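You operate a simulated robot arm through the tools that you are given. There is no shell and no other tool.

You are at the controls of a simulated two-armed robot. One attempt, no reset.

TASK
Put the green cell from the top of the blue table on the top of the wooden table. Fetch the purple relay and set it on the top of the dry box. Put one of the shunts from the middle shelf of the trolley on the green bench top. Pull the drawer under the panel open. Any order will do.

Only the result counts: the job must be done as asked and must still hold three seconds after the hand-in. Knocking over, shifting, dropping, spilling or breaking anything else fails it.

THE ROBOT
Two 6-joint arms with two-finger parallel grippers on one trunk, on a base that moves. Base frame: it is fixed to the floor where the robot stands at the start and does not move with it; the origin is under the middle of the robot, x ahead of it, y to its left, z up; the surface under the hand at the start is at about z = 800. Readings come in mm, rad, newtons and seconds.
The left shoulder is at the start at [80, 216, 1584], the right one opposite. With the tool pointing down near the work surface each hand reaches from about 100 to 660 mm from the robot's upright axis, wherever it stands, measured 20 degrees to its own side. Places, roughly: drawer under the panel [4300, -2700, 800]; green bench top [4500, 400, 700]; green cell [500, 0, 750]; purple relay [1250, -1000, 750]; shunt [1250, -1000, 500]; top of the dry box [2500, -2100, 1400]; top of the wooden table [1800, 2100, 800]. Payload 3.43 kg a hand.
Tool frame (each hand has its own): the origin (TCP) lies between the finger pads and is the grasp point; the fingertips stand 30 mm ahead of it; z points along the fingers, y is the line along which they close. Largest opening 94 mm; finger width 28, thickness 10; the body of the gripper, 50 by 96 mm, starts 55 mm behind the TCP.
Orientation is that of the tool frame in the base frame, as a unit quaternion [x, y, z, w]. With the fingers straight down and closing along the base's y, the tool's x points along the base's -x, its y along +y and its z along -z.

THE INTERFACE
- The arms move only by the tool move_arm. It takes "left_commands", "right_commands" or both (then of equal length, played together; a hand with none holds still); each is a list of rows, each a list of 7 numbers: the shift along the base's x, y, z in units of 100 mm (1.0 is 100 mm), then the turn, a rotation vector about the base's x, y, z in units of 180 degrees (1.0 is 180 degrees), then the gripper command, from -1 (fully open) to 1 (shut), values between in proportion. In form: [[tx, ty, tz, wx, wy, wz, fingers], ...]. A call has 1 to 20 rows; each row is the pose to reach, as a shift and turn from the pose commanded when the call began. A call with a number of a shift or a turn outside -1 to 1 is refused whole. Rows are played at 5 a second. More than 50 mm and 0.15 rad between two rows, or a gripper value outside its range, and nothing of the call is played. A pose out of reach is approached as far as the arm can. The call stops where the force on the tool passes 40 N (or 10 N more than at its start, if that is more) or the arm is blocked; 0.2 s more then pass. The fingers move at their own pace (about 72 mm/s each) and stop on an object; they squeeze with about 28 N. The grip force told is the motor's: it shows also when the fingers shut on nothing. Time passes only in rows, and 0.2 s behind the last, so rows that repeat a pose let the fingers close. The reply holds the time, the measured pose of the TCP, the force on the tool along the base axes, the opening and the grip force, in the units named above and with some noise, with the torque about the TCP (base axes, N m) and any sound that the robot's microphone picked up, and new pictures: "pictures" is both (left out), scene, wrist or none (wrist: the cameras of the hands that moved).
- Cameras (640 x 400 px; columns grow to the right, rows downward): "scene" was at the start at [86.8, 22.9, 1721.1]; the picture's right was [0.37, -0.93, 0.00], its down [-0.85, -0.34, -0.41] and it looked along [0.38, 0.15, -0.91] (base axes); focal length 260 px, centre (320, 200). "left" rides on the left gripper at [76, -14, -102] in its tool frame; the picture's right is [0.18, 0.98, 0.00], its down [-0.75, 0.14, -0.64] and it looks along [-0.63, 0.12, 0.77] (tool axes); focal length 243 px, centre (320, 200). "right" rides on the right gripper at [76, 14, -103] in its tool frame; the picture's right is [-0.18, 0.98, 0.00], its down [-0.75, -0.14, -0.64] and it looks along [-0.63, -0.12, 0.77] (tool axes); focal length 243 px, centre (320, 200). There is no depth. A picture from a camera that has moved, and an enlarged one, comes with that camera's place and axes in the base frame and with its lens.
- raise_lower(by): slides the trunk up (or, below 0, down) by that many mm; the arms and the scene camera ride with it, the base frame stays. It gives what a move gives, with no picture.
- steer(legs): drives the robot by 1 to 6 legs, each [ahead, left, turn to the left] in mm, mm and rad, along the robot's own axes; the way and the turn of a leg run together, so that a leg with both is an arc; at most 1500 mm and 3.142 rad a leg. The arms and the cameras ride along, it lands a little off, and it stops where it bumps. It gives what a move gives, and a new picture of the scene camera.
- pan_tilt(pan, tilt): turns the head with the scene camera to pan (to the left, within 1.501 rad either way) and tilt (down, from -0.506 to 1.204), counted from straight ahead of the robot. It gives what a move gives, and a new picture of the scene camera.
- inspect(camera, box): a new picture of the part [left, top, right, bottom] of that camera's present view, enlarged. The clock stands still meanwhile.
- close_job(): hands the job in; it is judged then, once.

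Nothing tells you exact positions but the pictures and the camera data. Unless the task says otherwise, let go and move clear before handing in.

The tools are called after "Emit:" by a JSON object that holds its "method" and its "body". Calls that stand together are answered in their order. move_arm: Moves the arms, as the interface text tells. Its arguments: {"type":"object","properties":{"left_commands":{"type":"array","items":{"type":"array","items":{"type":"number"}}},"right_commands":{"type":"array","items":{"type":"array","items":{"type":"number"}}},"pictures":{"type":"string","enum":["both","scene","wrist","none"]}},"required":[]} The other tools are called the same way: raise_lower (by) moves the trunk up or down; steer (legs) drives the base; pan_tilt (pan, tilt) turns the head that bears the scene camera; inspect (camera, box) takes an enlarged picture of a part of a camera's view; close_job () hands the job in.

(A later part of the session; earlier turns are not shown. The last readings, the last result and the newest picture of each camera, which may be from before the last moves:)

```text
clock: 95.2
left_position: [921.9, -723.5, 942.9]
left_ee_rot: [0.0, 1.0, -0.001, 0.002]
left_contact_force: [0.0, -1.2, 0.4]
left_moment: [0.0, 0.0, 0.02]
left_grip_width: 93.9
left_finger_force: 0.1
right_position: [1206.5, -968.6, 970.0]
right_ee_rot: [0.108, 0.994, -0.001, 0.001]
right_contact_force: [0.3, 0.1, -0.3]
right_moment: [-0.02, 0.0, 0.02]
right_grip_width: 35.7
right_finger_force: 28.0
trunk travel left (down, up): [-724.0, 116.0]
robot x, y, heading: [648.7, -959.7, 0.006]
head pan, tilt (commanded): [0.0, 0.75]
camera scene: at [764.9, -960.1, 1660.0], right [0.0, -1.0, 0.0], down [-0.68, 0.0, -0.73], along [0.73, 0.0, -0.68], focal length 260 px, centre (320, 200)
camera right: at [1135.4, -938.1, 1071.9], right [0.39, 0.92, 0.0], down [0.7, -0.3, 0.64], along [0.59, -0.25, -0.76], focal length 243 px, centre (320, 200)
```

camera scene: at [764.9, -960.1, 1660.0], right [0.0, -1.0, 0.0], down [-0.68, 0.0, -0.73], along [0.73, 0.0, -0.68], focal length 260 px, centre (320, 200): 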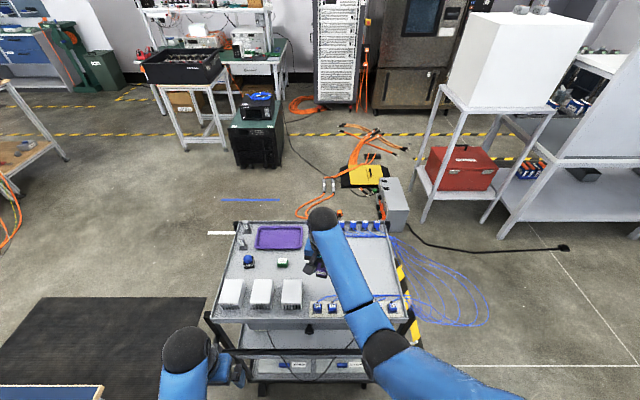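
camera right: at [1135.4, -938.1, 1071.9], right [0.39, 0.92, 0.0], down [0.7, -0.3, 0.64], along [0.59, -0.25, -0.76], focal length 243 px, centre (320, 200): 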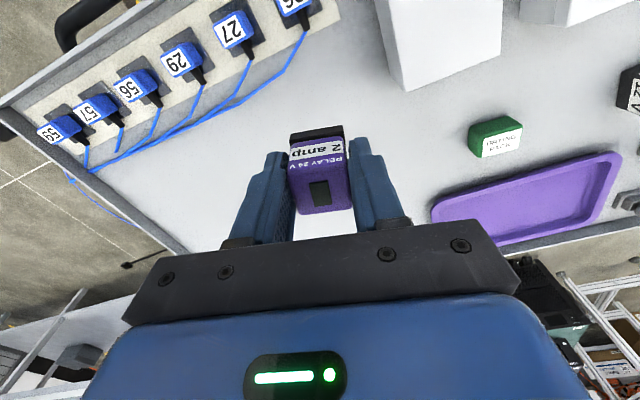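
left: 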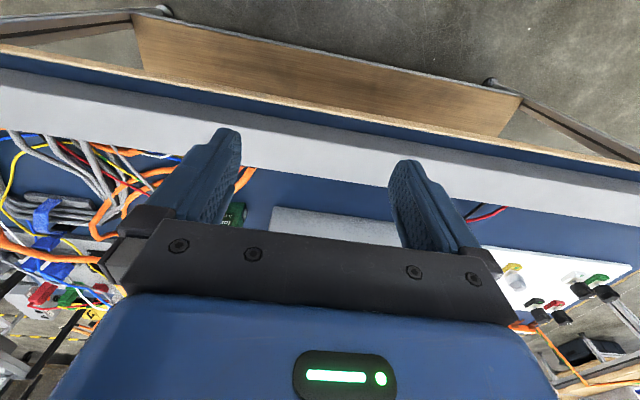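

The relay is held firmly (36 mm). Now I study the dry box, whose top is much higher (≈1400), to plan how to reach it.

Emit:
{"method": "inspect", "body": {"camera": "scene", "box": [400, 0, 640, 150]}}

Emit:
{"method": "raise_lower", "body": {"by": 116}}

Emit:
{"method": "pan_tilt", "body": {"pan": -0.5, "tilt": 0.3}}

Emit:
{"method": "inspect", "body": {"camera": "scene", "box": [220, 50, 460, 300]}}

```text
2.67 times, centred on (520, 75) of scene
camera zoom: at [764.9, -960.1, 1660.0], right [0.0, -1.0, 0.0], down [-0.68, 0.0, -0.73], along [0.73, 0.0, -0.68], focal length 694 px, centre (-213, 533)
```

zoom: 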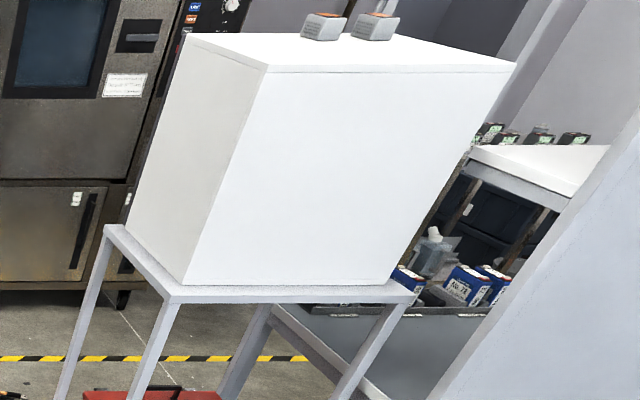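

```text
clock: 96.6
left_position: [921.1, -723.4, 1058.9]
left_ee_rot: [0.0, 1.0, -0.001, 0.001]
left_contact_force: [0.4, -0.1, 0.8]
left_moment: [-0.06, -0.02, 0.02]
left_grip_width: 94.0
left_finger_force: 0.1
right_position: [1206.6, -967.9, 1086.1]
right_ee_rot: [0.108, 0.994, -0.001, 0.002]
right_contact_force: [0.4, 0.7, -1.2]
right_moment: [-0.01, -0.02, -0.03]
right_grip_width: 35.7
right_finger_force: 28.0
trunk travel left (down, up): [-840.0, 0.0]
robot x, y, heading: [650.7, -960.1, -0.001]
head pan, tilt (commanded): [0.0, 0.75]
```

```text
clock: 97.6
left_position: [921.7, -723.1, 1059.4]
left_ee_rot: [0.001, 1.0, 0.0, 0.001]
left_contact_force: [1.3, -0.5, 0.2]
left_moment: [0.02, -0.02, -0.02]
left_grip_width: 94.1
left_finger_force: 0.1
right_position: [1206.2, -966.9, 1084.9]
right_ee_rot: [0.108, 0.994, 0.0, 0.002]
right_contact_force: [-0.4, 0.4, -0.1]
right_moment: [-0.03, -0.02, 0.02]
right_grip_width: 35.7
right_finger_force: 28.0
trunk travel left (down, up): [-840.0, 0.0]
robot x, y, heading: [645.5, -961.9, -0.0]
head pan, tilt (commanded): [-0.499, 0.3]
camera scene: at [764.3, -1004.6, 1816.3], right [-0.48, -0.88, 0.0], down [-0.26, 0.14, -0.95], along [0.84, -0.46, -0.3], focal length 260 px, centre (320, 200)
```

scene: 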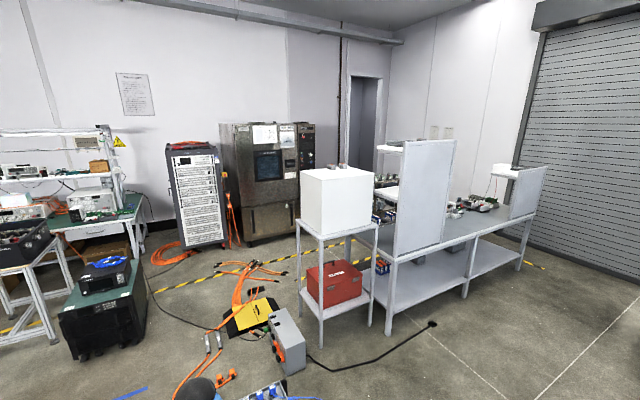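

```text
1.60 times, centred on (340, 175) of scene
camera zoom: at [764.3, -1004.6, 1816.3], right [-0.48, -0.88, 0.0], down [-0.26, 0.14, -0.95], along [0.84, -0.46, -0.3], focal length 416 px, centre (288, 240)
```

zoom: 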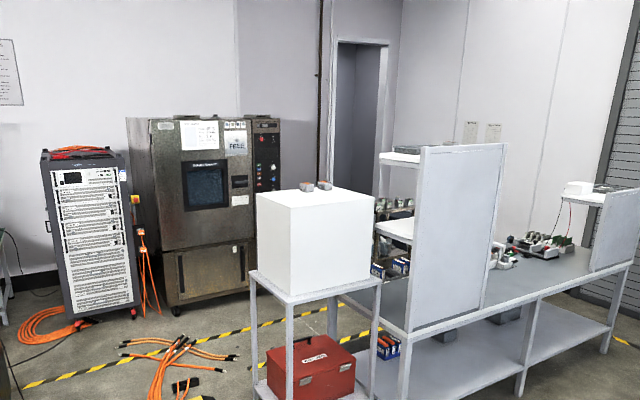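

The dry box is axis-aligned: near-left corner (2336, -1876), about 400 × 470 mm, top at z≈1407, with two items at its back edge. That is too high for a downward-pointing hand, so I test with the empty left arm how high I can reach with the tool tilted forward.

Emit:
{"method": "move_arm", "body": {"left_commands": [[0.15, 0, 0.1, 0, -0.042, 0, -1], [0.3, 0, 0.25, 0, -0.084, 0, -1], [0.5, 0, 0.4, 0, -0.126, 0, -1], [0.65, 0, 0.6, 0, -0.168, 0, -1], [0.8, 0, 0.8, 0, -0.21, 0, -1], [1, 0, 1, 0, -0.25, 0, -1], [1, 0, 1, 0, -0.25, 0, -1]], "pictures": "none"}}

Emit:
{"method": "move_arm", "body": {"left_commands": [[0.2, 0, 0.25, 0, 0, 0, -1], [0.4, 0, 0.5, 0, 0, 0, -1], [0.6, 0, 0.75, 0, 0, 0, -1], [0.8, 0, 1, 0, 0, 0, -1], [0.8, 0, 1, 0, 0, 0, -1]], "pictures": "none"}}

Emit:
{"method": "move_arm", "body": {"left_commands": [[0.2, 0, 0.25, 0, 0, 0, -1], [0.4, 0, 0.5, 0, 0, 0, -1], [0.6, 0, 0.75, 0, 0, 0, -1], [0.8, 0, 1, 0, 0, 0, -1], [0.8, 0, 1, 0, 0, 0, -1]], "pictures": "none"}}

```text
clock: 99.2
left_position: [1032.3, -721.0, 1145.8]
left_ee_rot: [0.0, 0.923, -0.001, 0.384]
left_contact_force: [0.0, 0.6, -0.1]
left_moment: [0.05, -0.01, 0.02]
left_grip_width: 93.8
left_finger_force: 0.1
left hand out of reach, approached as far as the arm can: row 4, 5, 6, 7
right_position: [1205.9, -967.2, 1085.4]
right_ee_rot: [0.108, 0.994, -0.001, 0.002]
right_contact_force: [-0.1, 0.2, -0.9]
right_moment: [0.01, 0.0, 0.01]
right_grip_width: 35.5
right_finger_force: 28.1
trunk travel left (down, up): [-840.0, 0.0]
robot x, y, heading: [650.7, -960.5, -0.002]
head pan, tilt (commanded): [-0.499, 0.3]
```

```text
clock: 100.4
left_position: [1115.8, -720.8, 1245.0]
left_ee_rot: [-0.001, 0.924, 0.0, 0.384]
left_contact_force: [1.3, -0.3, 0.5]
left_moment: [0.02, 0.01, 0.01]
left_grip_width: 94.2
left_finger_force: 0.0
left hand out of reach, approached as far as the arm can: row 1, 2, 3, 4, 5
right_position: [1207.0, -968.4, 1086.7]
right_ee_rot: [0.108, 0.994, 0.0, 0.001]
right_contact_force: [0.2, -0.3, -0.1]
right_moment: [0.0, -0.03, 0.02]
right_grip_width: 35.6
right_finger_force: 28.3
trunk travel left (down, up): [-840.0, 0.0]
robot x, y, heading: [647.7, -959.3, -0.004]
head pan, tilt (commanded): [-0.499, 0.3]
```

```text
clock: 101.6
left_position: [1200.0, -719.5, 1335.6]
left_ee_rot: [-0.001, 0.923, 0.0, 0.385]
left_contact_force: [-0.3, -0.4, 0.0]
left_moment: [0.01, -0.03, 0.02]
left_grip_width: 93.8
left_finger_force: 0.2
left hand out of reach, approached as far as the arm can: row 4, 5
right_position: [1207.3, -968.2, 1085.5]
right_ee_rot: [0.108, 0.994, 0.0, 0.003]
right_contact_force: [0.1, -0.8, -1.3]
right_moment: [0.04, -0.01, -0.02]
right_grip_width: 35.8
right_finger_force: 28.1
trunk travel left (down, up): [-840.0, 0.0]
robot x, y, heading: [647.3, -959.3, -0.002]
head pan, tilt (commanded): [-0.499, 0.3]
```

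At 45° pitch the hand already reaches z≈1336; I push the test further forward and up.

Emit:
{"method": "move_arm", "body": {"left_commands": [[0.25, 0, 0.25, 0, 0, 0, -1], [0.5, 0, 0.5, 0, 0, 0, -1], [0.75, 0, 0.75, 0, 0, 0, -1], [0.9, 0, 1, 0, 0, 0, -1], [0.9, 0, 1, 0, 0, 0, -1]], "pictures": "none"}}

Emit:
{"method": "move_arm", "body": {"left_commands": [[0, 0, 0.25, 0, 0, 0, -1], [0, 0, 0.5, 0, 0, 0, -1], [0, 0, 0.75, 0, 0, 0, -1], [0, 0, 0.75, 0, 0, 0, -1]], "pictures": "scene"}}

```text
clock: 102.8
left_position: [1301.9, -720.1, 1424.8]
left_ee_rot: [-0.001, 0.923, 0.001, 0.386]
left_contact_force: [-0.4, 1.2, -0.1]
left_moment: [0.0, 0.0, -0.01]
left_grip_width: 94.3
left_finger_force: 0.0
left hand out of reach, approached as far as the arm can: row 1, 2, 3, 4, 5
right_position: [1206.9, -966.9, 1085.7]
right_ee_rot: [0.109, 0.994, 0.0, 0.001]
right_contact_force: [0.5, 0.0, -1.8]
right_moment: [0.02, 0.05, 0.01]
right_grip_width: 35.6
right_finger_force: 27.8
trunk travel left (down, up): [-840.0, 0.0]
robot x, y, heading: [649.5, -962.2, -0.002]
head pan, tilt (commanded): [-0.499, 0.3]
```

```text
clock: 103.8
left_position: [1340.5, -720.3, 1484.0]
left_ee_rot: [-0.001, 0.923, 0.0, 0.386]
left_contact_force: [0.3, -0.3, -0.3]
left_moment: [0.02, 0.0, 0.01]
left_grip_width: 93.7
left_finger_force: 0.1
left hand out of reach, approached as far as the arm can: row 1, 2, 3, 4
right_position: [1205.4, -967.8, 1086.7]
right_ee_rot: [0.108, 0.994, 0.0, 0.001]
right_contact_force: [-0.2, -0.7, -0.5]
right_moment: [0.02, -0.03, 0.01]
right_grip_width: 35.6
right_finger_force: 28.5
trunk travel left (down, up): [-840.0, 0.0]
robot x, y, heading: [650.0, -962.1, 0.002]
head pan, tilt (commanded): [-0.499, 0.3]
camera scene: at [764.0, -1004.7, 1816.4], right [-0.48, -0.88, 0.0], down [-0.26, 0.14, -0.96], along [0.84, -0.46, -0.3], focal length 260 px, centre (320, 200)
```

scene: 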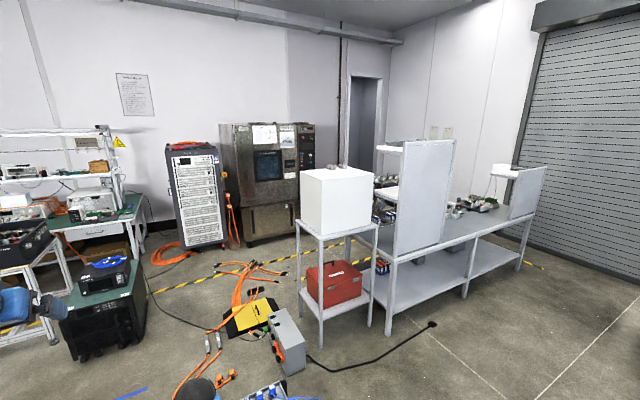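

At 45° pitch I can reach z≈1450 at 650–700 mm ahead, which suits the dry box. So I'll set the relay back on a free part of the tray and re-grasp it with the hand tilted 45°, so it can be set upright on the box. First, the left arm returns.

Emit:
{"method": "move_arm", "body": {"left_commands": [[-0.2, 0, -0.25, 0, 0, 0, -1], [-0.4, 0, -0.5, 0, 0, 0, -1], [-0.7, 0, -0.75, 0, 0, 0, -1], [-1, 0, -1, 0, 0, 0, -1], [-1, 0, -1, 0, 0, 0, -1]], "pictures": "none"}}

Emit:
{"method": "move_arm", "body": {"left_commands": [[-0.25, 0, -0.25, 0, 0, 0, -1], [-0.5, 0, -0.5, 0, 0, 0, -1], [-0.75, 0, -0.75, 0, 0, 0, -1], [-1, 0, -1, 0, 0, 0, -1], [-1, 0, -1, 0, 0, 0, -1]], "pictures": "none"}}

Emit:
{"method": "move_arm", "body": {"left_commands": [[-0.25, 0, -0.25, 0, 0, 0, -1], [-0.5, 0, -0.5, 0, 0, 0, -1], [-0.75, 0, -0.75, 0, 0, 0, -1], [-1, 0, -1, 0, 0, 0, -1], [-1, 0, -1, 0, 0, 0, -1]], "pictures": "none"}}

Emit:
{"method": "pan_tilt", "body": {"pan": 0.0, "tilt": 0.85}}

```text
clock: 105.0
left_position: [1245.3, -718.3, 1368.8]
left_ee_rot: [0.0, 0.923, 0.0, 0.386]
left_contact_force: [-0.1, 0.2, -0.3]
left_moment: [0.01, -0.01, 0.01]
left_grip_width: 94.0
left_finger_force: 0.1
left hand out of reach, approached as far as the arm can: row 1, 2, 3, 4, 5
right_position: [1206.5, -966.7, 1085.5]
right_ee_rot: [0.107, 0.994, 0.0, 0.002]
right_contact_force: [1.0, 0.0, -0.2]
right_moment: [0.04, -0.02, -0.01]
right_grip_width: 35.8
right_finger_force: 27.9
trunk travel left (down, up): [-840.0, 0.0]
robot x, y, heading: [650.5, -963.2, -0.002]
head pan, tilt (commanded): [-0.499, 0.3]
```

```text
clock: 106.2
left_position: [1143.5, -715.7, 1271.0]
left_ee_rot: [-0.001, 0.923, 0.0, 0.385]
left_contact_force: [-0.2, 0.2, -0.3]
left_moment: [0.01, 0.01, -0.02]
left_grip_width: 94.3
left_finger_force: 0.0
right_position: [1205.6, -968.0, 1085.6]
right_ee_rot: [0.108, 0.994, -0.001, 0.002]
right_contact_force: [-1.1, -0.6, 0.1]
right_moment: [0.0, 0.0, -0.01]
right_grip_width: 35.7
right_finger_force: 28.2
trunk travel left (down, up): [-840.0, 0.0]
robot x, y, heading: [649.4, -960.9, -0.004]
head pan, tilt (commanded): [-0.499, 0.3]
```

```text
clock: 107.4
left_position: [1050.9, -714.1, 1162.7]
left_ee_rot: [-0.001, 0.923, 0.0, 0.384]
left_contact_force: [0.1, 0.3, -0.3]
left_moment: [-0.01, 0.01, -0.03]
left_grip_width: 93.8
left_finger_force: 0.0
left hand out of reach, approached as far as the arm can: row 2, 3, 4, 5
right_position: [1205.4, -968.0, 1086.4]
right_ee_rot: [0.108, 0.994, 0.0, 0.001]
right_contact_force: [0.1, 0.1, -0.4]
right_moment: [0.01, -0.04, 0.0]
right_grip_width: 35.7
right_finger_force: 27.8
trunk travel left (down, up): [-840.0, 0.0]
robot x, y, heading: [646.9, -961.0, -0.003]
head pan, tilt (commanded): [-0.499, 0.3]
```

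```text
clock: 108.3
left_position: [1051.9, -714.8, 1162.3]
left_ee_rot: [-0.001, 0.923, 0.001, 0.385]
left_contact_force: [0.0, 0.1, 1.2]
left_moment: [-0.03, 0.01, -0.02]
left_grip_width: 93.9
left_finger_force: 0.1
right_position: [1206.2, -968.3, 1086.3]
right_ee_rot: [0.108, 0.994, 0.0, 0.002]
right_contact_force: [-0.8, 0.4, -0.1]
right_moment: [0.0, 0.04, 0.0]
right_grip_width: 35.6
right_finger_force: 27.6
trunk travel left (down, up): [-840.0, 0.0]
robot x, y, heading: [649.6, -958.3, -0.002]
head pan, tilt (commanded): [0.0, 0.85]
camera scene: at [760.7, -960.0, 1768.0], right [0.0, -1.0, 0.0], down [-0.75, 0.0, -0.66], along [0.66, 0.0, -0.75], focal length 260 px, centre (320, 200)
```

scene: 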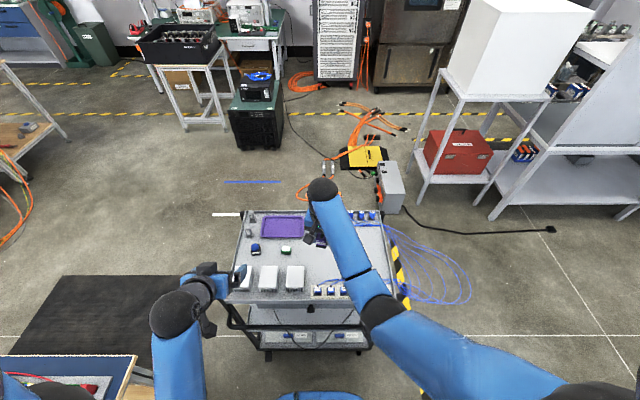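

Now I lower the trunk again and move the relay over the empty middle of the tray, squaring it to the axes.

Emit:
{"method": "raise_lower", "body": {"by": -116}}

Emit:
{"method": "move_arm", "body": {"right_commands": [[0.15, -0.2, 0, 0, 0, 0.02, 1], [0.3, -0.4, 0, 0, 0, 0.04, 1], [0.5, -0.6, 0, 0, 0, 0.06, 1], [0.6, -0.82, 0, 0, 0, 0.069, 1], [0.6, -0.82, 0, 0, 0, 0.069, 1]], "pictures": "both"}}

```text
clock: 109.8
left_position: [1052.1, -714.1, 1046.7]
left_ee_rot: [0.0, 0.923, 0.0, 0.385]
left_contact_force: [0.0, 0.7, -0.2]
left_moment: [-0.02, 0.02, 0.0]
left_grip_width: 94.0
left_finger_force: 0.1
right_position: [1206.1, -968.1, 968.9]
right_ee_rot: [0.108, 0.994, 0.0, 0.002]
right_contact_force: [0.1, 0.3, -1.0]
right_moment: [-0.02, -0.01, 0.0]
right_grip_width: 35.6
right_finger_force: 28.2
trunk travel left (down, up): [-724.0, 116.0]
robot x, y, heading: [652.8, -960.4, -0.002]
head pan, tilt (commanded): [0.0, 0.85]
```

```text
clock: 111.0
left_position: [1052.3, -713.5, 1047.0]
left_ee_rot: [-0.001, 0.923, 0.001, 0.385]
left_contact_force: [-0.4, -0.2, 0.1]
left_moment: [0.02, 0.0, -0.03]
left_grip_width: 94.1
left_finger_force: 0.2
right_position: [1265.7, -1049.0, 968.6]
right_ee_rot: [-0.001, 1.0, 0.0, 0.002]
right_contact_force: [0.8, -0.3, -0.3]
right_moment: [-0.01, -0.02, -0.02]
right_grip_width: 35.8
right_finger_force: 28.0
trunk travel left (down, up): [-724.0, 116.0]
robot x, y, heading: [652.1, -958.8, -0.002]
head pan, tilt (commanded): [0.0, 0.85]
camera scene: at [760.0, -960.1, 1652.0], right [0.0, -1.0, 0.0], down [-0.75, 0.0, -0.66], along [0.66, 0.0, -0.75], focal length 260 px, centre (320, 200)
camera right: at [1190.4, -1035.9, 1070.6], right [0.18, 0.98, 0.0], down [0.75, -0.14, 0.64], along [0.63, -0.12, -0.76], focal length 243 px, centre (320, 200)
```

scene: 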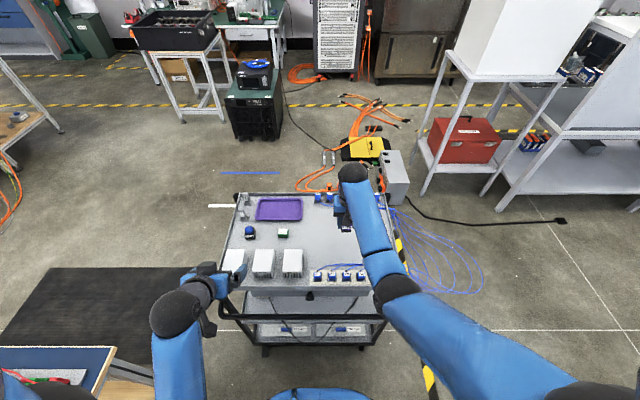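
right: 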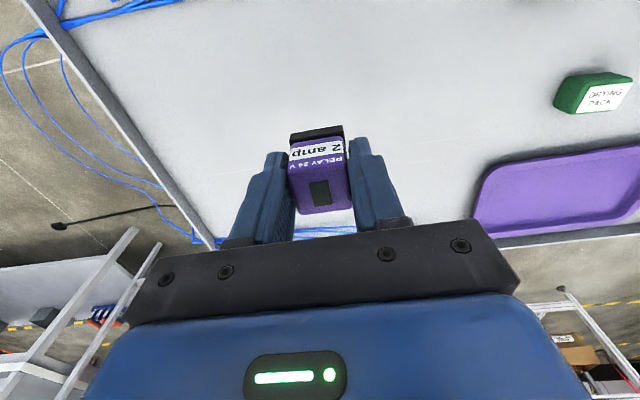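

Empty tray below. Lowering slowly until contact.

Emit:
{"method": "move_arm", "body": {"right_commands": [[0, 0, -0.25, 0, 0, 0, 1], [0, 0, -0.5, 0, 0, 0, 1], [0, 0, -0.65, 0, 0, 0, 1], [0, 0, -0.68, 0, 0, 0, 1], [0, 0, -0.7, 0, 0, 0, 1], [0, 0, -0.72, 0, 0, 0, 1], [0, 0, -0.72, 0, 0, 0, 1]], "pictures": "wrist"}}

```text
clock: 112.6
left_position: [1051.6, -714.5, 1047.0]
left_ee_rot: [-0.001, 0.923, 0.0, 0.384]
left_contact_force: [0.6, -0.7, -0.2]
left_moment: [0.0, -0.02, 0.0]
left_grip_width: 94.2
left_finger_force: 0.0
right_position: [1266.0, -1048.8, 897.3]
right_ee_rot: [0.0, 1.0, 0.0, 0.002]
right_contact_force: [-0.6, -0.7, -0.6]
right_moment: [0.0, -0.03, -0.01]
right_grip_width: 35.7
right_finger_force: 28.4
trunk travel left (down, up): [-724.0, 116.0]
robot x, y, heading: [654.1, -959.7, -0.001]
head pan, tilt (commanded): [0.0, 0.85]
camera right: at [1190.2, -1035.6, 1000.1], right [0.18, 0.98, 0.0], down [0.75, -0.14, 0.64], along [0.63, -0.12, -0.76], focal length 243 px, centre (320, 200)
```

right: 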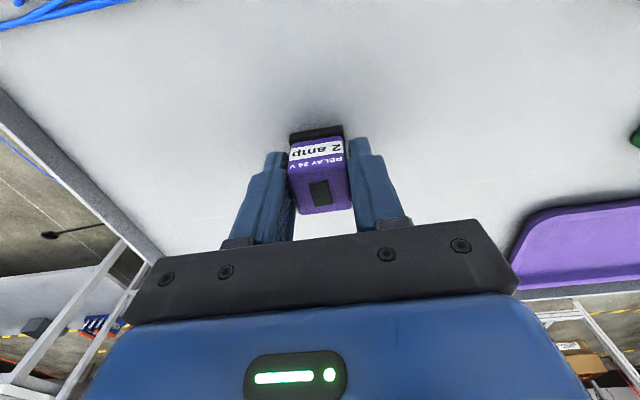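

Emit:
{"method": "move_arm", "body": {"right_commands": [[0, 0, -0.02, 0, 0, 0, 1], [0, 0, -0.03, 0, 0, 0, 1], [0, 0, -0.03, 0, 0, 0, 1]], "pictures": "none"}}

```text
clock: 113.4
left_position: [1052.1, -713.6, 1046.1]
left_ee_rot: [0.0, 0.923, -0.001, 0.384]
left_contact_force: [0.2, 0.2, -0.3]
left_moment: [0.02, -0.01, 0.03]
left_grip_width: 93.8
left_finger_force: 0.1
right_position: [1267.0, -1049.4, 896.1]
right_ee_rot: [0.0, 1.0, 0.0, 0.002]
right_contact_force: [0.1, -0.8, 0.2]
right_moment: [-0.01, -0.02, 0.02]
right_grip_width: 35.6
right_finger_force: 27.8
trunk travel left (down, up): [-724.0, 116.0]
robot x, y, heading: [652.4, -959.9, -0.001]
head pan, tilt (commanded): [0.0, 0.85]
```

Emit:
{"method": "move_arm", "body": {"right_commands": [[0, 0, -0.01, 0, 0, 0, 1], [0, 0, -0.02, 0, 0, 0, 1], [0, 0, -0.02, 0, 0, 0, 1]], "pictures": "none"}}

```text
clock: 114.2
left_position: [1052.3, -715.7, 1046.2]
left_ee_rot: [-0.001, 0.923, 0.0, 0.384]
left_contact_force: [-0.2, -0.2, -0.4]
left_moment: [0.02, 0.01, 0.0]
left_grip_width: 94.2
left_finger_force: 0.2
right_position: [1267.6, -1047.5, 893.3]
right_ee_rot: [0.0, 1.0, 0.0, 0.001]
right_contact_force: [0.1, -0.4, -1.0]
right_moment: [0.02, 0.0, 0.0]
right_grip_width: 35.7
right_finger_force: 27.7
trunk travel left (down, up): [-724.0, 116.0]
robot x, y, heading: [651.2, -964.2, -0.005]
head pan, tilt (commanded): [0.0, 0.85]
```

Emit:
{"method": "move_arm", "body": {"right_commands": [[0, 0, -0.01, 0, 0, 0, 1], [0, 0, -0.02, 0, 0, 0, 1], [0, 0, -0.02, 0, 0, 0, 1]], "pictures": "none"}}

```text
clock: 115.0
left_position: [1049.9, -714.4, 1047.8]
left_ee_rot: [-0.001, 0.923, 0.0, 0.385]
left_contact_force: [-0.3, -0.4, 0.2]
left_moment: [0.0, 0.01, -0.03]
left_grip_width: 94.1
left_finger_force: 0.0
right_position: [1265.9, -1048.5, 894.0]
right_ee_rot: [-0.001, 1.0, 0.002, 0.006]
right_contact_force: [4.5, -0.8, 22.7]
right_moment: [-0.08, 0.1, 0.01]
right_grip_width: 35.7
right_finger_force: 27.6
trunk travel left (down, up): [-724.0, 116.0]
robot x, y, heading: [648.7, -963.5, 0.004]
head pan, tilt (commanded): [0.0, 0.85]
```

Firm contact now. I ease off 1.5 mm and release, then lift.

Emit:
{"method": "move_arm", "body": {"right_commands": [[0, 0, 0.015, 0, 0, 0, 1], [0, 0, 0.015, 0, 0, 0, 0.3], [0, 0, 0.015, 0, 0, 0, -0.1], [0, 0, 0.015, 0, 0, 0, -0.4], [0, 0, 0.015, 0, 0, 0, -0.4]], "pictures": "none"}}

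Emit:
{"method": "move_arm", "body": {"right_commands": [[0, 0, 0.2, 0, 0, 0, -0.4], [0, 0, 0.45, 0, 0, 0, -0.4], [0, 0, 0.7, 0, 0, 0, -0.7], [0, 0, 0.9, 0, 0, 0, -1]], "pictures": "wrist"}}

```text
clock: 116.2
left_position: [1052.3, -714.7, 1046.7]
left_ee_rot: [-0.001, 0.923, 0.0, 0.384]
left_contact_force: [0.4, 1.6, 0.9]
left_moment: [0.03, -0.01, -0.01]
left_grip_width: 94.0
left_finger_force: 0.2
right_position: [1265.3, -1049.8, 891.7]
right_ee_rot: [0.0, 1.0, 0.0, 0.002]
right_contact_force: [-0.1, 0.3, 0.7]
right_moment: [-0.01, 0.02, 0.0]
right_grip_width: 65.7
right_finger_force: 0.0
trunk travel left (down, up): [-724.0, 116.0]
robot x, y, heading: [648.2, -955.5, 0.005]
head pan, tilt (commanded): [0.0, 0.85]
```

```text
clock: 117.2
left_position: [1051.1, -714.4, 1045.8]
left_ee_rot: [-0.001, 0.923, 0.0, 0.385]
left_contact_force: [0.7, -0.6, 0.6]
left_moment: [-0.02, 0.01, 0.03]
left_grip_width: 93.9
left_finger_force: 0.0
right_position: [1266.6, -1048.2, 983.5]
right_ee_rot: [0.0, 1.0, 0.0, 0.002]
right_contact_force: [0.8, 0.1, -0.2]
right_moment: [0.02, 0.04, 0.0]
right_grip_width: 94.0
right_finger_force: 0.1
trunk travel left (down, up): [-724.0, 116.0]
robot x, y, heading: [650.2, -961.7, -0.003]
head pan, tilt (commanded): [0.0, 0.85]
camera right: at [1190.6, -1035.0, 1084.7], right [0.18, 0.98, 0.0], down [0.75, -0.14, 0.64], along [0.63, -0.12, -0.76], focal length 243 px, centre (320, 200)
```

right: 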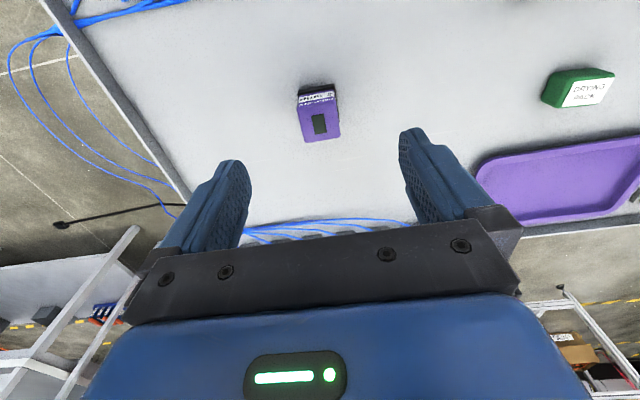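

The relay stands squarely on the tray. I now try turning the right hand 180° about the vertical (so its camera ends on top once tilted).

Emit:
{"method": "move_arm", "body": {"right_commands": [[0, 0, 0, 0, 0, 0.045, -1], [0, 0, 0, 0, 0, 0.09, -1], [0, 0, 0, 0, 0, 0.135, -1], [0, 0, 0, 0, 0, 0.18, -1], [0, 0, 0, 0, 0, 0.225, -1], [0, 0, 0, 0, 0, 0.27, -1], [0, 0, 0, 0, 0, 0.315, -1], [0, 0, 0, 0, 0, 0.36, -1], [0, 0, 0, 0, 0, 0.405, -1], [0, 0, 0, 0, 0, 0.45, -1], [0, 0, 0, 0, 0, 0.495, -1], [0, 0, 0, 0, 0, 0.54, -1]], "pictures": "none"}}

Emit:
{"method": "move_arm", "body": {"right_commands": [[0, 0, 0, 0, 0, 0.045, -1], [0, 0, 0, 0, 0, 0.09, -1], [0, 0, 0, 0, 0, 0.135, -1], [0, 0, 0, 0, 0, 0.18, -1], [0, 0, 0, 0, 0, 0.225, -1], [0, 0, 0, 0, 0, 0.27, -1], [0, 0, 0, 0, 0, 0.315, -1], [0, 0, 0, 0, 0, 0.36, -1], [0, 0, 0, 0, 0, 0.405, -1], [0, 0, 0, 0, 0, 0.45, -1], [0, 0, 0, 0, 0, 0.46, -1]], "pictures": "both"}}

```text
clock: 119.8
left_position: [1051.5, -714.8, 1047.4]
left_ee_rot: [-0.001, 0.923, 0.001, 0.385]
left_contact_force: [0.4, 0.2, 0.7]
left_moment: [0.0, 0.0, -0.02]
left_grip_width: 93.9
left_finger_force: 0.0
right_position: [1265.1, -1050.4, 981.6]
right_ee_rot: [0.751, -0.66, -0.001, -0.002]
right_contact_force: [-0.7, -0.8, 0.1]
right_moment: [0.0, -0.04, 0.01]
right_grip_width: 93.9
right_finger_force: 0.1
trunk travel left (down, up): [-724.0, 116.0]
robot x, y, heading: [651.5, -964.3, -0.003]
head pan, tilt (commanded): [0.0, 0.85]
```

```text
clock: 122.2
left_position: [1052.7, -714.4, 1046.8]
left_ee_rot: [-0.001, 0.923, 0.001, 0.384]
left_contact_force: [-0.6, 0.2, -0.5]
left_moment: [0.0, 0.01, 0.02]
left_grip_width: 94.0
left_finger_force: 0.0
right_position: [1266.9, -1049.0, 983.4]
right_ee_rot: [1.0, 0.001, -0.003, 0.0]
right_contact_force: [0.5, -0.8, 0.1]
right_moment: [-0.03, -0.02, 0.01]
right_grip_width: 94.1
right_finger_force: 0.1
trunk travel left (down, up): [-724.0, 116.0]
robot x, y, heading: [650.1, -960.3, -0.003]
head pan, tilt (commanded): [0.0, 0.85]
camera scene: at [760.1, -960.2, 1652.0], right [0.0, -1.0, 0.0], down [-0.75, 0.0, -0.66], along [0.66, 0.0, -0.75], focal length 260 px, centre (320, 200)
camera right: at [1343.4, -1064.9, 1084.2], right [-0.18, -0.98, 0.0], down [-0.75, 0.14, 0.64], along [-0.63, 0.12, -0.76], focal length 243 px, centre (320, 200)
```

scene: 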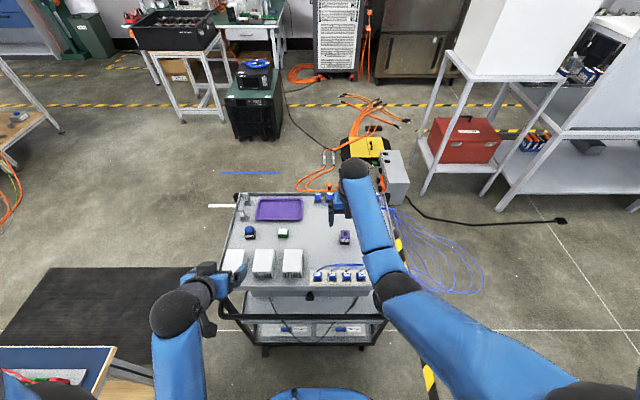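
right: 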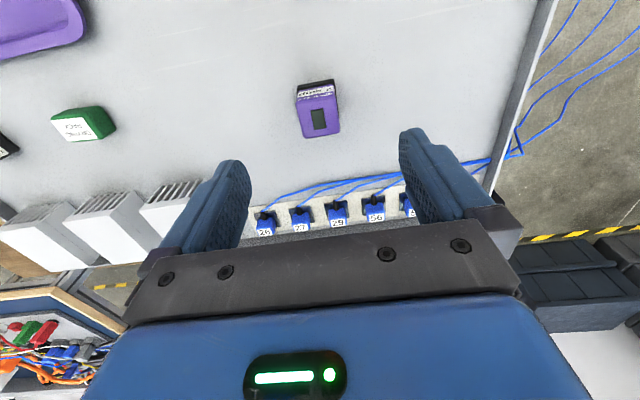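

The 180° turn works. Now I tilt the hand 45° forward above the relay.

Emit:
{"method": "move_arm", "body": {"right_commands": [[-0.01, 0, 0, 0, -0.042, 0, -1], [-0.03, 0, 0, 0, -0.084, 0, -1], [-0.05, 0, 0, 0, -0.126, 0, -1], [-0.06, 0, 0, 0, -0.168, 0, -1], [-0.07, 0, 0, 0, -0.21, 0, -1], [-0.08, 0, 0, 0, -0.25, 0, -1], [-0.08, 0, 0, 0, -0.25, 0, -1]], "pictures": "both"}}

```text
clock: 123.8
left_position: [1051.9, -713.1, 1046.1]
left_ee_rot: [-0.001, 0.923, 0.0, 0.384]
left_contact_force: [1.0, -0.7, -0.5]
left_moment: [0.01, 0.03, 0.04]
left_grip_width: 94.6
left_finger_force: 0.1
right_position: [1258.2, -1048.1, 982.2]
right_ee_rot: [0.924, 0.0, 0.382, 0.0]
right_contact_force: [-0.5, -0.2, -0.2]
right_moment: [-0.02, 0.0, 0.01]
right_grip_width: 93.8
right_finger_force: 0.0
trunk travel left (down, up): [-724.0, 116.0]
robot x, y, heading: [648.8, -963.1, -0.003]
head pan, tilt (commanded): [0.0, 0.85]
camera scene: at [760.4, -960.0, 1652.0], right [0.0, -1.0, 0.0], down [-0.75, 0.0, -0.66], along [0.66, 0.0, -0.75], focal length 260 px, centre (320, 200)
camera right: at [1240.4, -1064.3, 1108.8], right [-0.13, -0.98, -0.13], down [-0.99, 0.14, -0.08], along [0.09, 0.12, -0.99], focal length 243 px, centre (320, 200)
```

scene: 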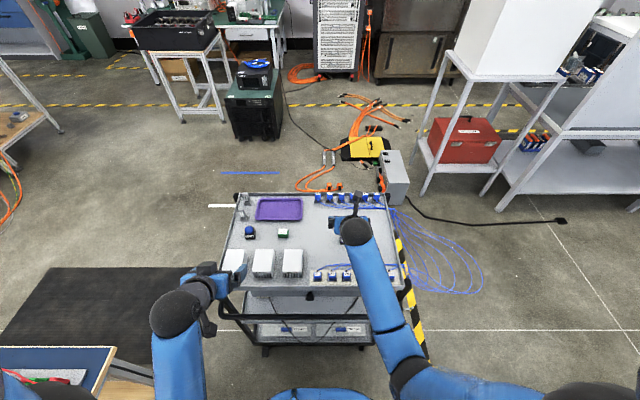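
right: 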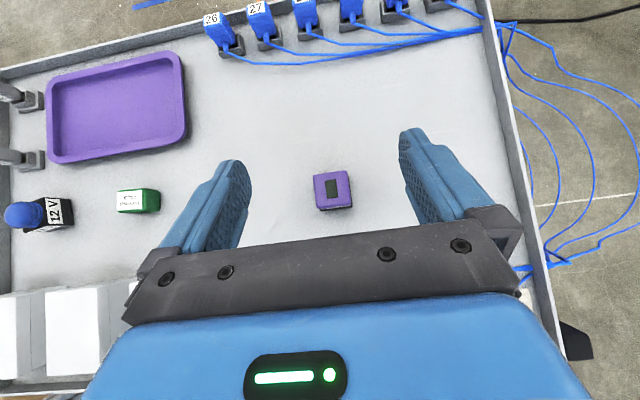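

Excellent view: the relay is right ahead of the fingers at about (1268, -1050). Descending in two steps.

Emit:
{"method": "move_arm", "body": {"right_commands": [[0.01, -0.02, -0.2, 0, 0, 0, -0.6], [0.01, -0.02, -0.4, 0, 0, 0, -0.6], [0.01, -0.02, -0.6, 0, 0, 0, -0.6], [0.01, -0.02, -0.6, 0, 0, 0, -0.6]], "pictures": "both"}}

```text
clock: 124.8
left_position: [1051.4, -715.1, 1045.9]
left_ee_rot: [-0.001, 0.923, 0.0, 0.384]
left_contact_force: [0.3, 0.5, -0.4]
left_moment: [-0.01, -0.02, 0.0]
left_grip_width: 93.9
left_finger_force: 0.0
right_position: [1256.8, -1053.5, 922.4]
right_ee_rot: [0.925, 0.0, 0.381, 0.0]
right_contact_force: [0.8, -0.2, 0.6]
right_moment: [0.01, -0.02, -0.02]
right_grip_width: 75.2
right_finger_force: 0.2
trunk travel left (down, up): [-724.0, 116.0]
robot x, y, heading: [651.6, -958.4, 0.0]
head pan, tilt (commanded): [0.0, 0.85]
camera scene: at [759.8, -960.2, 1652.0], right [0.0, -1.0, 0.0], down [-0.75, 0.0, -0.66], along [0.66, 0.0, -0.75], focal length 260 px, centre (320, 200)
camera right: at [1241.2, -1068.8, 1047.7], right [-0.13, -0.98, -0.13], down [-0.99, 0.14, -0.08], along [0.09, 0.12, -0.99], focal length 243 px, centre (320, 200)
```

scene: 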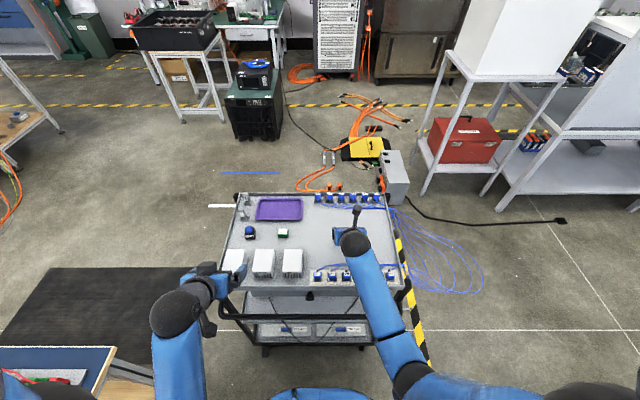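
right: 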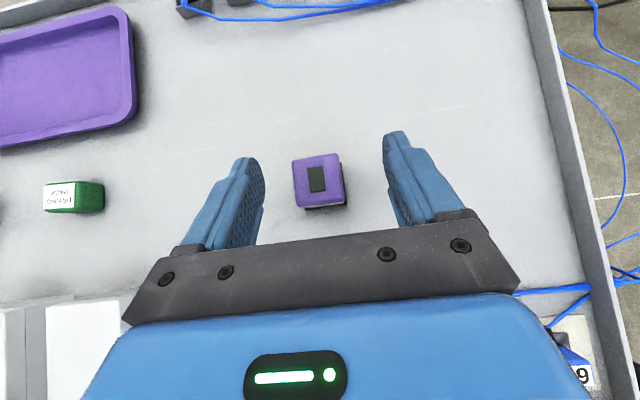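

Emit:
{"method": "move_arm", "body": {"right_commands": [[0, 0.01, -0.15, 0, 0, 0, -0.6], [0, 0.01, -0.29, 0, 0, 0, -0.6], [0, 0.01, -0.29, 0, 0, 0, -0.6]], "pictures": "wrist"}}

```text
clock: 125.6
left_position: [1051.9, -713.4, 1047.1]
left_ee_rot: [-0.001, 0.923, 0.0, 0.384]
left_contact_force: [0.1, -0.2, -0.3]
left_moment: [0.01, 0.02, 0.0]
left_grip_width: 94.5
left_finger_force: 0.1
right_position: [1259.5, -1051.0, 893.1]
right_ee_rot: [0.925, 0.0, 0.381, 0.001]
right_contact_force: [-1.0, -0.5, 0.0]
right_moment: [-0.01, 0.0, -0.02]
right_grip_width: 75.3
right_finger_force: 0.1
trunk travel left (down, up): [-724.0, 116.0]
robot x, y, heading: [649.4, -960.0, -0.002]
head pan, tilt (commanded): [0.0, 0.85]
camera right: at [1241.8, -1066.2, 1019.4], right [-0.13, -0.98, -0.13], down [-0.99, 0.14, -0.08], along [0.09, 0.12, -0.99], focal length 243 px, centre (320, 200)
```

right: 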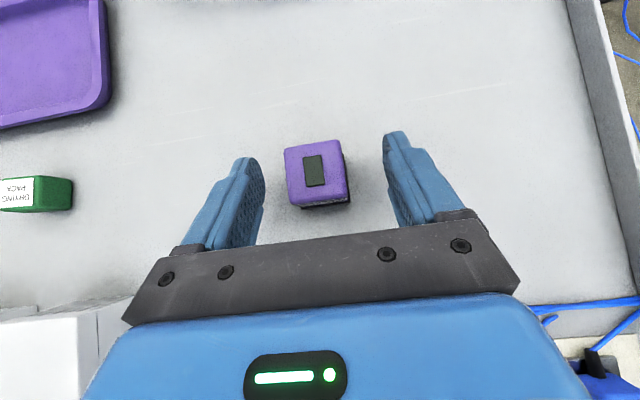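

The relay is between the fingers. Closing and lifting.

Emit:
{"method": "move_arm", "body": {"right_commands": [[0, 0, 0, 0, 0, 0, 0], [0, 0, 0, 0, 0, 0, 0.5], [0, 0, 0, 0, 0, 0, 1], [0, 0, 0, 0, 0, 0, 1], [0, 0, 0, 0, 0, 0, 1]], "pictures": "wrist"}}

Emit:
{"method": "move_arm", "body": {"right_commands": [[0, 0, 0.1, 0, 0, 0, 1], [0, 0, 0.3, 0, 0, 0, 1], [0, 0, 0.6, 0, 0, 0, 1], [0, 0, 0.9, 0, 0, 0, 1], [0, 0, 0.9, 0, 0, 0, 1]], "pictures": "both"}}

```text
clock: 126.8
left_position: [1052.1, -715.5, 1047.4]
left_ee_rot: [-0.001, 0.923, 0.0, 0.384]
left_contact_force: [-0.5, 1.0, -0.1]
left_moment: [0.02, -0.01, 0.04]
left_grip_width: 93.9
left_finger_force: 0.0
right_position: [1259.5, -1052.3, 894.4]
right_ee_rot: [0.924, 0.0, 0.381, 0.0]
right_contact_force: [-0.3, -0.9, -0.6]
right_moment: [-0.02, 0.01, -0.03]
right_grip_width: 35.3
right_finger_force: 28.1
trunk travel left (down, up): [-724.0, 116.0]
robot x, y, heading: [646.9, -963.5, 0.0]
head pan, tilt (commanded): [0.0, 0.85]
camera right: at [1241.9, -1066.3, 1019.4], right [-0.13, -0.98, -0.13], down [-0.99, 0.14, -0.07], along [0.09, 0.12, -0.99], focal length 243 px, centre (320, 200)
```

right: 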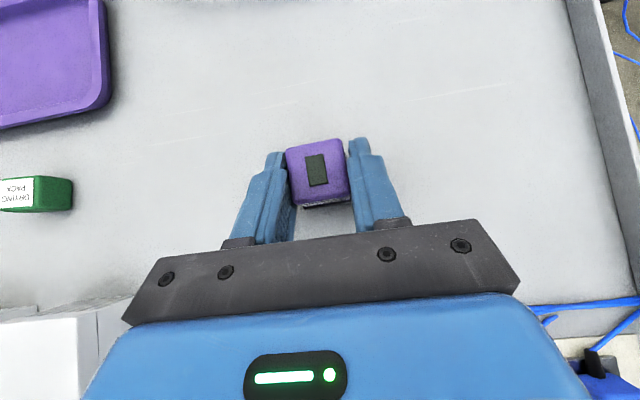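

```text
clock: 128.0
left_position: [1052.5, -714.1, 1046.4]
left_ee_rot: [-0.001, 0.923, 0.0, 0.385]
left_contact_force: [0.3, 0.1, -0.6]
left_moment: [0.0, -0.05, 0.0]
left_grip_width: 93.9
left_finger_force: 0.0
right_position: [1260.1, -1050.2, 984.1]
right_ee_rot: [0.925, 0.001, 0.38, 0.0]
right_contact_force: [0.1, 0.5, -0.3]
right_moment: [0.0, 0.0, -0.01]
right_grip_width: 34.9
right_finger_force: 28.0
trunk travel left (down, up): [-724.0, 116.0]
robot x, y, heading: [654.1, -963.0, -0.002]
head pan, tilt (commanded): [0.0, 0.85]
camera scene: at [760.3, -960.2, 1652.0], right [0.0, -1.0, 0.0], down [-0.75, 0.0, -0.66], along [0.66, 0.0, -0.75], focal length 260 px, centre (320, 200)
camera right: at [1241.8, -1065.6, 1110.8], right [-0.13, -0.98, -0.13], down [-0.99, 0.14, -0.07], along [0.09, 0.12, -0.99], focal length 243 px, centre (320, 200)
```

scene: 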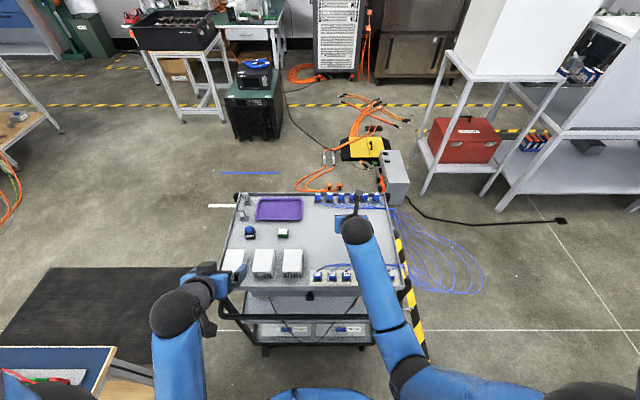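
right: 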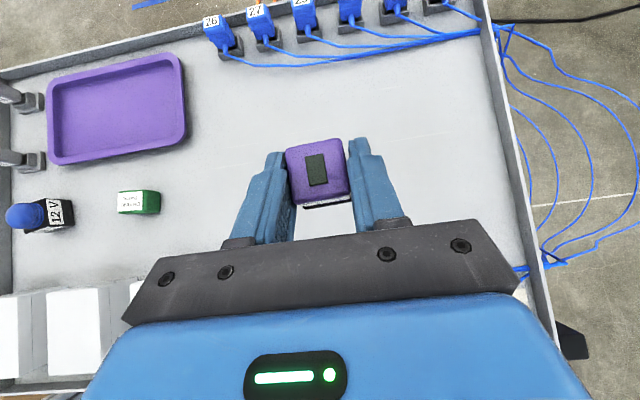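

The relay is held upright with the hand tilted. I raise the trunk and survey the floor cables toward the dry box.

Emit:
{"method": "raise_lower", "body": {"by": 116}}

Emit:
{"method": "pan_tilt", "body": {"pan": -0.7, "tilt": 0.7}}

Emit:
{"method": "inspect", "body": {"camera": "scene", "box": [160, 40, 480, 240]}}

```text
clock: 129.5
left_position: [1051.2, -714.5, 1163.5]
left_ee_rot: [-0.001, 0.923, 0.001, 0.384]
left_contact_force: [0.8, 0.0, -0.1]
left_moment: [-0.03, 0.0, -0.02]
left_grip_width: 94.1
left_finger_force: 0.0
right_position: [1259.9, -1051.3, 1100.2]
right_ee_rot: [0.925, 0.0, 0.381, 0.0]
right_contact_force: [-0.1, 0.2, -0.2]
right_moment: [0.01, -0.01, -0.01]
right_grip_width: 35.3
right_finger_force: 27.8
trunk travel left (down, up): [-840.0, 0.0]
robot x, y, heading: [647.8, -958.8, 0.004]
head pan, tilt (commanded): [0.0, 0.85]
```

```text
clock: 130.6
left_position: [1052.3, -714.0, 1161.4]
left_ee_rot: [0.0, 0.923, 0.0, 0.384]
left_contact_force: [0.0, -0.4, 0.4]
left_moment: [-0.02, 0.02, 0.01]
left_grip_width: 94.1
left_finger_force: 0.1
right_position: [1259.9, -1050.5, 1100.3]
right_ee_rot: [0.924, 0.0, 0.382, 0.0]
right_contact_force: [0.1, -0.4, -1.6]
right_moment: [0.0, -0.01, 0.0]
right_grip_width: 35.0
right_finger_force: 28.1
trunk travel left (down, up): [-840.0, 0.0]
robot x, y, heading: [650.6, -963.3, -0.0]
head pan, tilt (commanded): [-0.7, 0.7]
camera scene: at [747.0, -1014.9, 1780.3], right [-0.64, -0.77, 0.0], down [-0.49, 0.41, -0.76], along [0.59, -0.49, -0.64], focal length 260 px, centre (320, 200)
```

scene: 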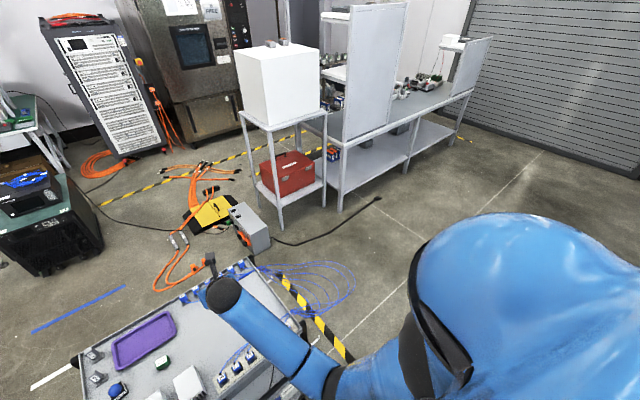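

```text
2.00 times, centred on (320, 140) of scene
camera zoom: at [747.0, -1014.9, 1780.3], right [-0.64, -0.77, 0.0], down [-0.49, 0.41, -0.76], along [0.59, -0.49, -0.64], focal length 520 px, centre (320, 320)
```

zoom: 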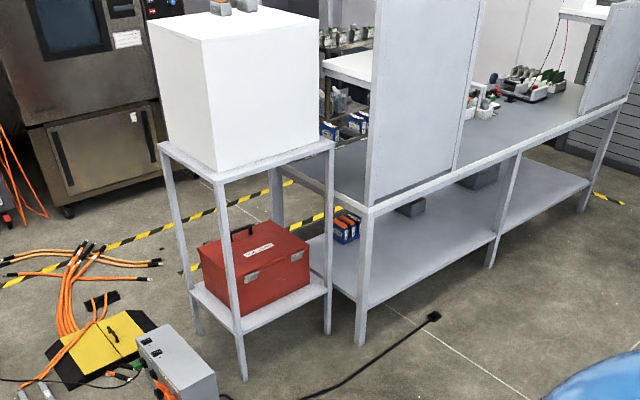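

Blue wires cover the floor right of the trolley, and a black cable and bench panel lie near the box. Standing further right (about (1600, -2400)) avoids them, but then the left arm must do the placing. So I'll set the relay down again and take it with the left hand.

Emit:
{"method": "raise_lower", "body": {"by": -116}}

Emit:
{"method": "move_arm", "body": {"right_commands": [[0.05, 0.25, -0.2, 0, 0, 0, 1], [0.1, 0.5, -0.4, 0, 0, 0, 1], [0.1, 0.5, -0.65, 0, 0, 0, 1], [0.1, 0.5, -0.82, 0, 0, 0, 1], [0.1, 0.5, -0.87, 0, 0, 0, 1], [0.1, 0.5, -0.87, 0, 0, 0, 1]], "pictures": "wrist"}}

```text
clock: 132.0
left_position: [1052.0, -714.6, 1046.6]
left_ee_rot: [0.0, 0.923, 0.0, 0.385]
left_contact_force: [-0.9, 0.5, 0.1]
left_moment: [0.01, 0.01, 0.01]
left_grip_width: 93.9
left_finger_force: 0.0
right_position: [1258.9, -1049.4, 984.6]
right_ee_rot: [0.925, 0.0, 0.381, 0.0]
right_contact_force: [0.3, 0.0, 0.0]
right_moment: [-0.04, 0.03, 0.05]
right_grip_width: 31.3
right_finger_force: 28.6
trunk travel left (down, up): [-724.0, 116.0]
robot x, y, heading: [650.0, -960.8, 0.002]
head pan, tilt (commanded): [-0.7, 0.7]
```

```text
clock: 133.4
left_position: [1051.9, -713.7, 1046.1]
left_ee_rot: [-0.001, 0.923, 0.0, 0.384]
left_contact_force: [-0.3, 0.1, 0.1]
left_moment: [0.03, -0.01, 0.02]
left_grip_width: 94.1
left_finger_force: 0.0
right_position: [1270.3, -1000.6, 896.7]
right_ee_rot: [0.924, 0.001, 0.381, 0.0]
right_contact_force: [0.6, 0.1, -1.2]
right_moment: [0.03, 0.06, 0.0]
right_grip_width: 31.1
right_finger_force: 27.8
trunk travel left (down, up): [-724.0, 116.0]
robot x, y, heading: [649.9, -962.8, -0.005]
head pan, tilt (commanded): [-0.7, 0.7]
camera right: at [1252.9, -1015.7, 1022.9], right [-0.13, -0.98, -0.13], down [-0.99, 0.14, -0.08], along [0.09, 0.12, -0.99], focal length 243 px, centre (320, 200)
```

right: 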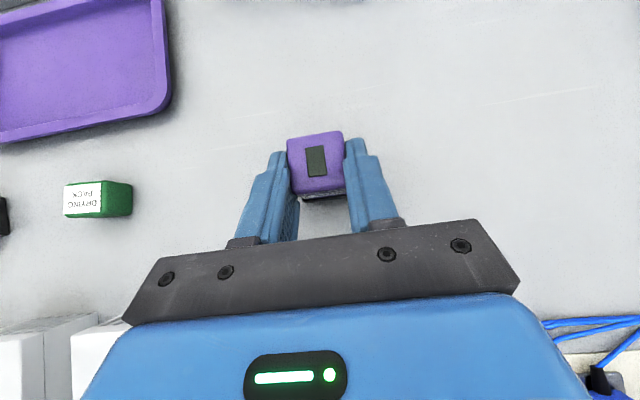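

The grip width changed from 35 to 31 mm, so the relay shifted a little in the grip. Let me look closely before setting it down.

Emit:
{"method": "inspect", "body": {"camera": "right", "box": [240, 110, 400, 230]}}

Emit:
{"method": "pan_tilt", "body": {"pan": -0.1, "tilt": 0.95}}

Emit:
{"method": "inspect", "body": {"camera": "scene", "box": [260, 140, 420, 240]}}

```text
3.33 times, centred on (320, 170) of right
camera zoom: at [1252.9, -1015.7, 1022.9], right [-0.13, -0.98, -0.13], down [-0.99, 0.14, -0.08], along [0.09, 0.12, -0.99], focal length 809 px, centre (320, 300)
```

zoom: 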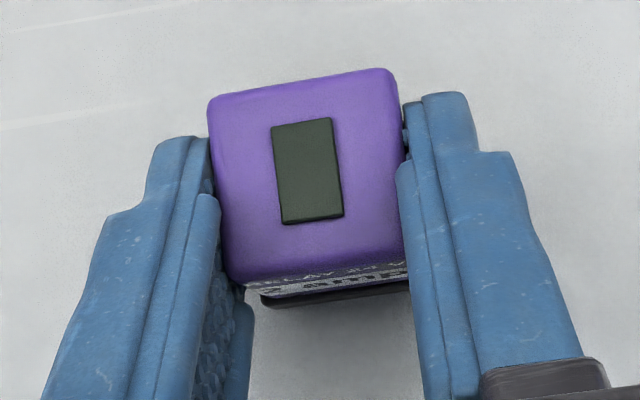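

```text
clock: 134.4
left_position: [1051.8, -715.7, 1045.5]
left_ee_rot: [-0.001, 0.923, 0.0, 0.384]
left_contact_force: [0.3, 0.3, -0.7]
left_moment: [0.01, 0.02, -0.02]
left_grip_width: 94.1
left_finger_force: 0.0
right_position: [1270.8, -1000.5, 897.4]
right_ee_rot: [0.925, 0.0, 0.38, 0.0]
right_contact_force: [0.8, 0.6, -1.1]
right_moment: [0.02, -0.01, 0.0]
right_grip_width: 31.4
right_finger_force: 27.5
trunk travel left (down, up): [-724.0, 116.0]
robot x, y, heading: [646.7, -960.8, 0.0]
head pan, tilt (commanded): [-0.099, 0.949]
camera scene: at [754.4, -967.3, 1644.5], right [-0.1, -0.99, 0.0], down [-0.81, 0.08, -0.58], along [0.58, -0.06, -0.81], focal length 260 px, centre (320, 200)
```

scene: 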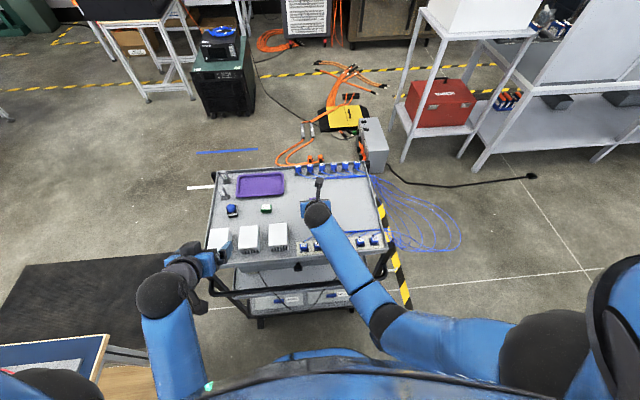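

```text
4.00 times, centred on (340, 190) of scene
camera zoom: at [754.4, -967.3, 1644.5], right [-0.1, -0.99, 0.0], down [-0.81, 0.08, -0.58], along [0.58, -0.06, -0.81], focal length 1041 px, centre (240, 240)
```

zoom: 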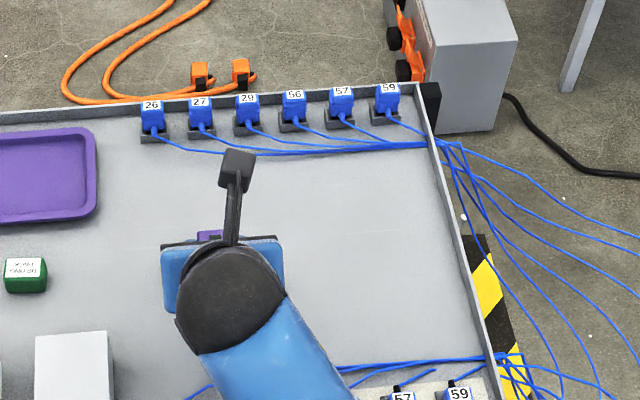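

It's still fairly upright. I lower in small steps until it touches the tray.

Emit:
{"method": "move_arm", "body": {"right_commands": [[0, 0, -0.01, 0, 0, 0, 1], [0, 0, -0.02, 0, 0, 0, 1], [0, 0, -0.02, 0, 0, 0, 1]], "pictures": "none"}}

Emit:
{"method": "move_arm", "body": {"right_commands": [[0, 0, -0.01, 0, 0, 0, 1], [0, 0, -0.015, 0, 0, 0, 1], [0, 0, -0.015, 0, 0, 0, 1]], "pictures": "none"}}

```text
clock: 135.2
left_position: [1052.1, -713.8, 1046.5]
left_ee_rot: [-0.001, 0.923, 0.0, 0.384]
left_contact_force: [0.4, 0.2, -0.2]
left_moment: [-0.02, 0.01, 0.0]
left_grip_width: 94.1
left_finger_force: 0.0
right_position: [1268.5, -1000.4, 895.0]
right_ee_rot: [0.924, 0.0, 0.381, 0.001]
right_contact_force: [0.5, -0.3, -0.8]
right_moment: [-0.01, 0.02, -0.01]
right_grip_width: 31.6
right_finger_force: 27.6
trunk travel left (down, up): [-724.0, 116.0]
robot x, y, heading: [646.5, -959.8, -0.002]
head pan, tilt (commanded): [-0.099, 0.949]
```

```text
clock: 136.0
left_position: [1051.5, -714.3, 1047.3]
left_ee_rot: [-0.002, 0.923, 0.001, 0.384]
left_contact_force: [-0.6, 0.2, -0.2]
left_moment: [-0.01, 0.0, 0.0]
left_grip_width: 93.8
left_finger_force: 0.1
right_position: [1270.0, -1001.6, 894.2]
right_ee_rot: [0.925, 0.001, 0.381, 0.0]
right_contact_force: [0.2, 0.8, -0.6]
right_moment: [0.04, 0.01, 0.0]
right_grip_width: 31.5
right_finger_force: 28.2
trunk travel left (down, up): [-724.0, 116.0]
robot x, y, heading: [648.7, -959.3, 0.002]
head pan, tilt (commanded): [-0.099, 0.949]
```

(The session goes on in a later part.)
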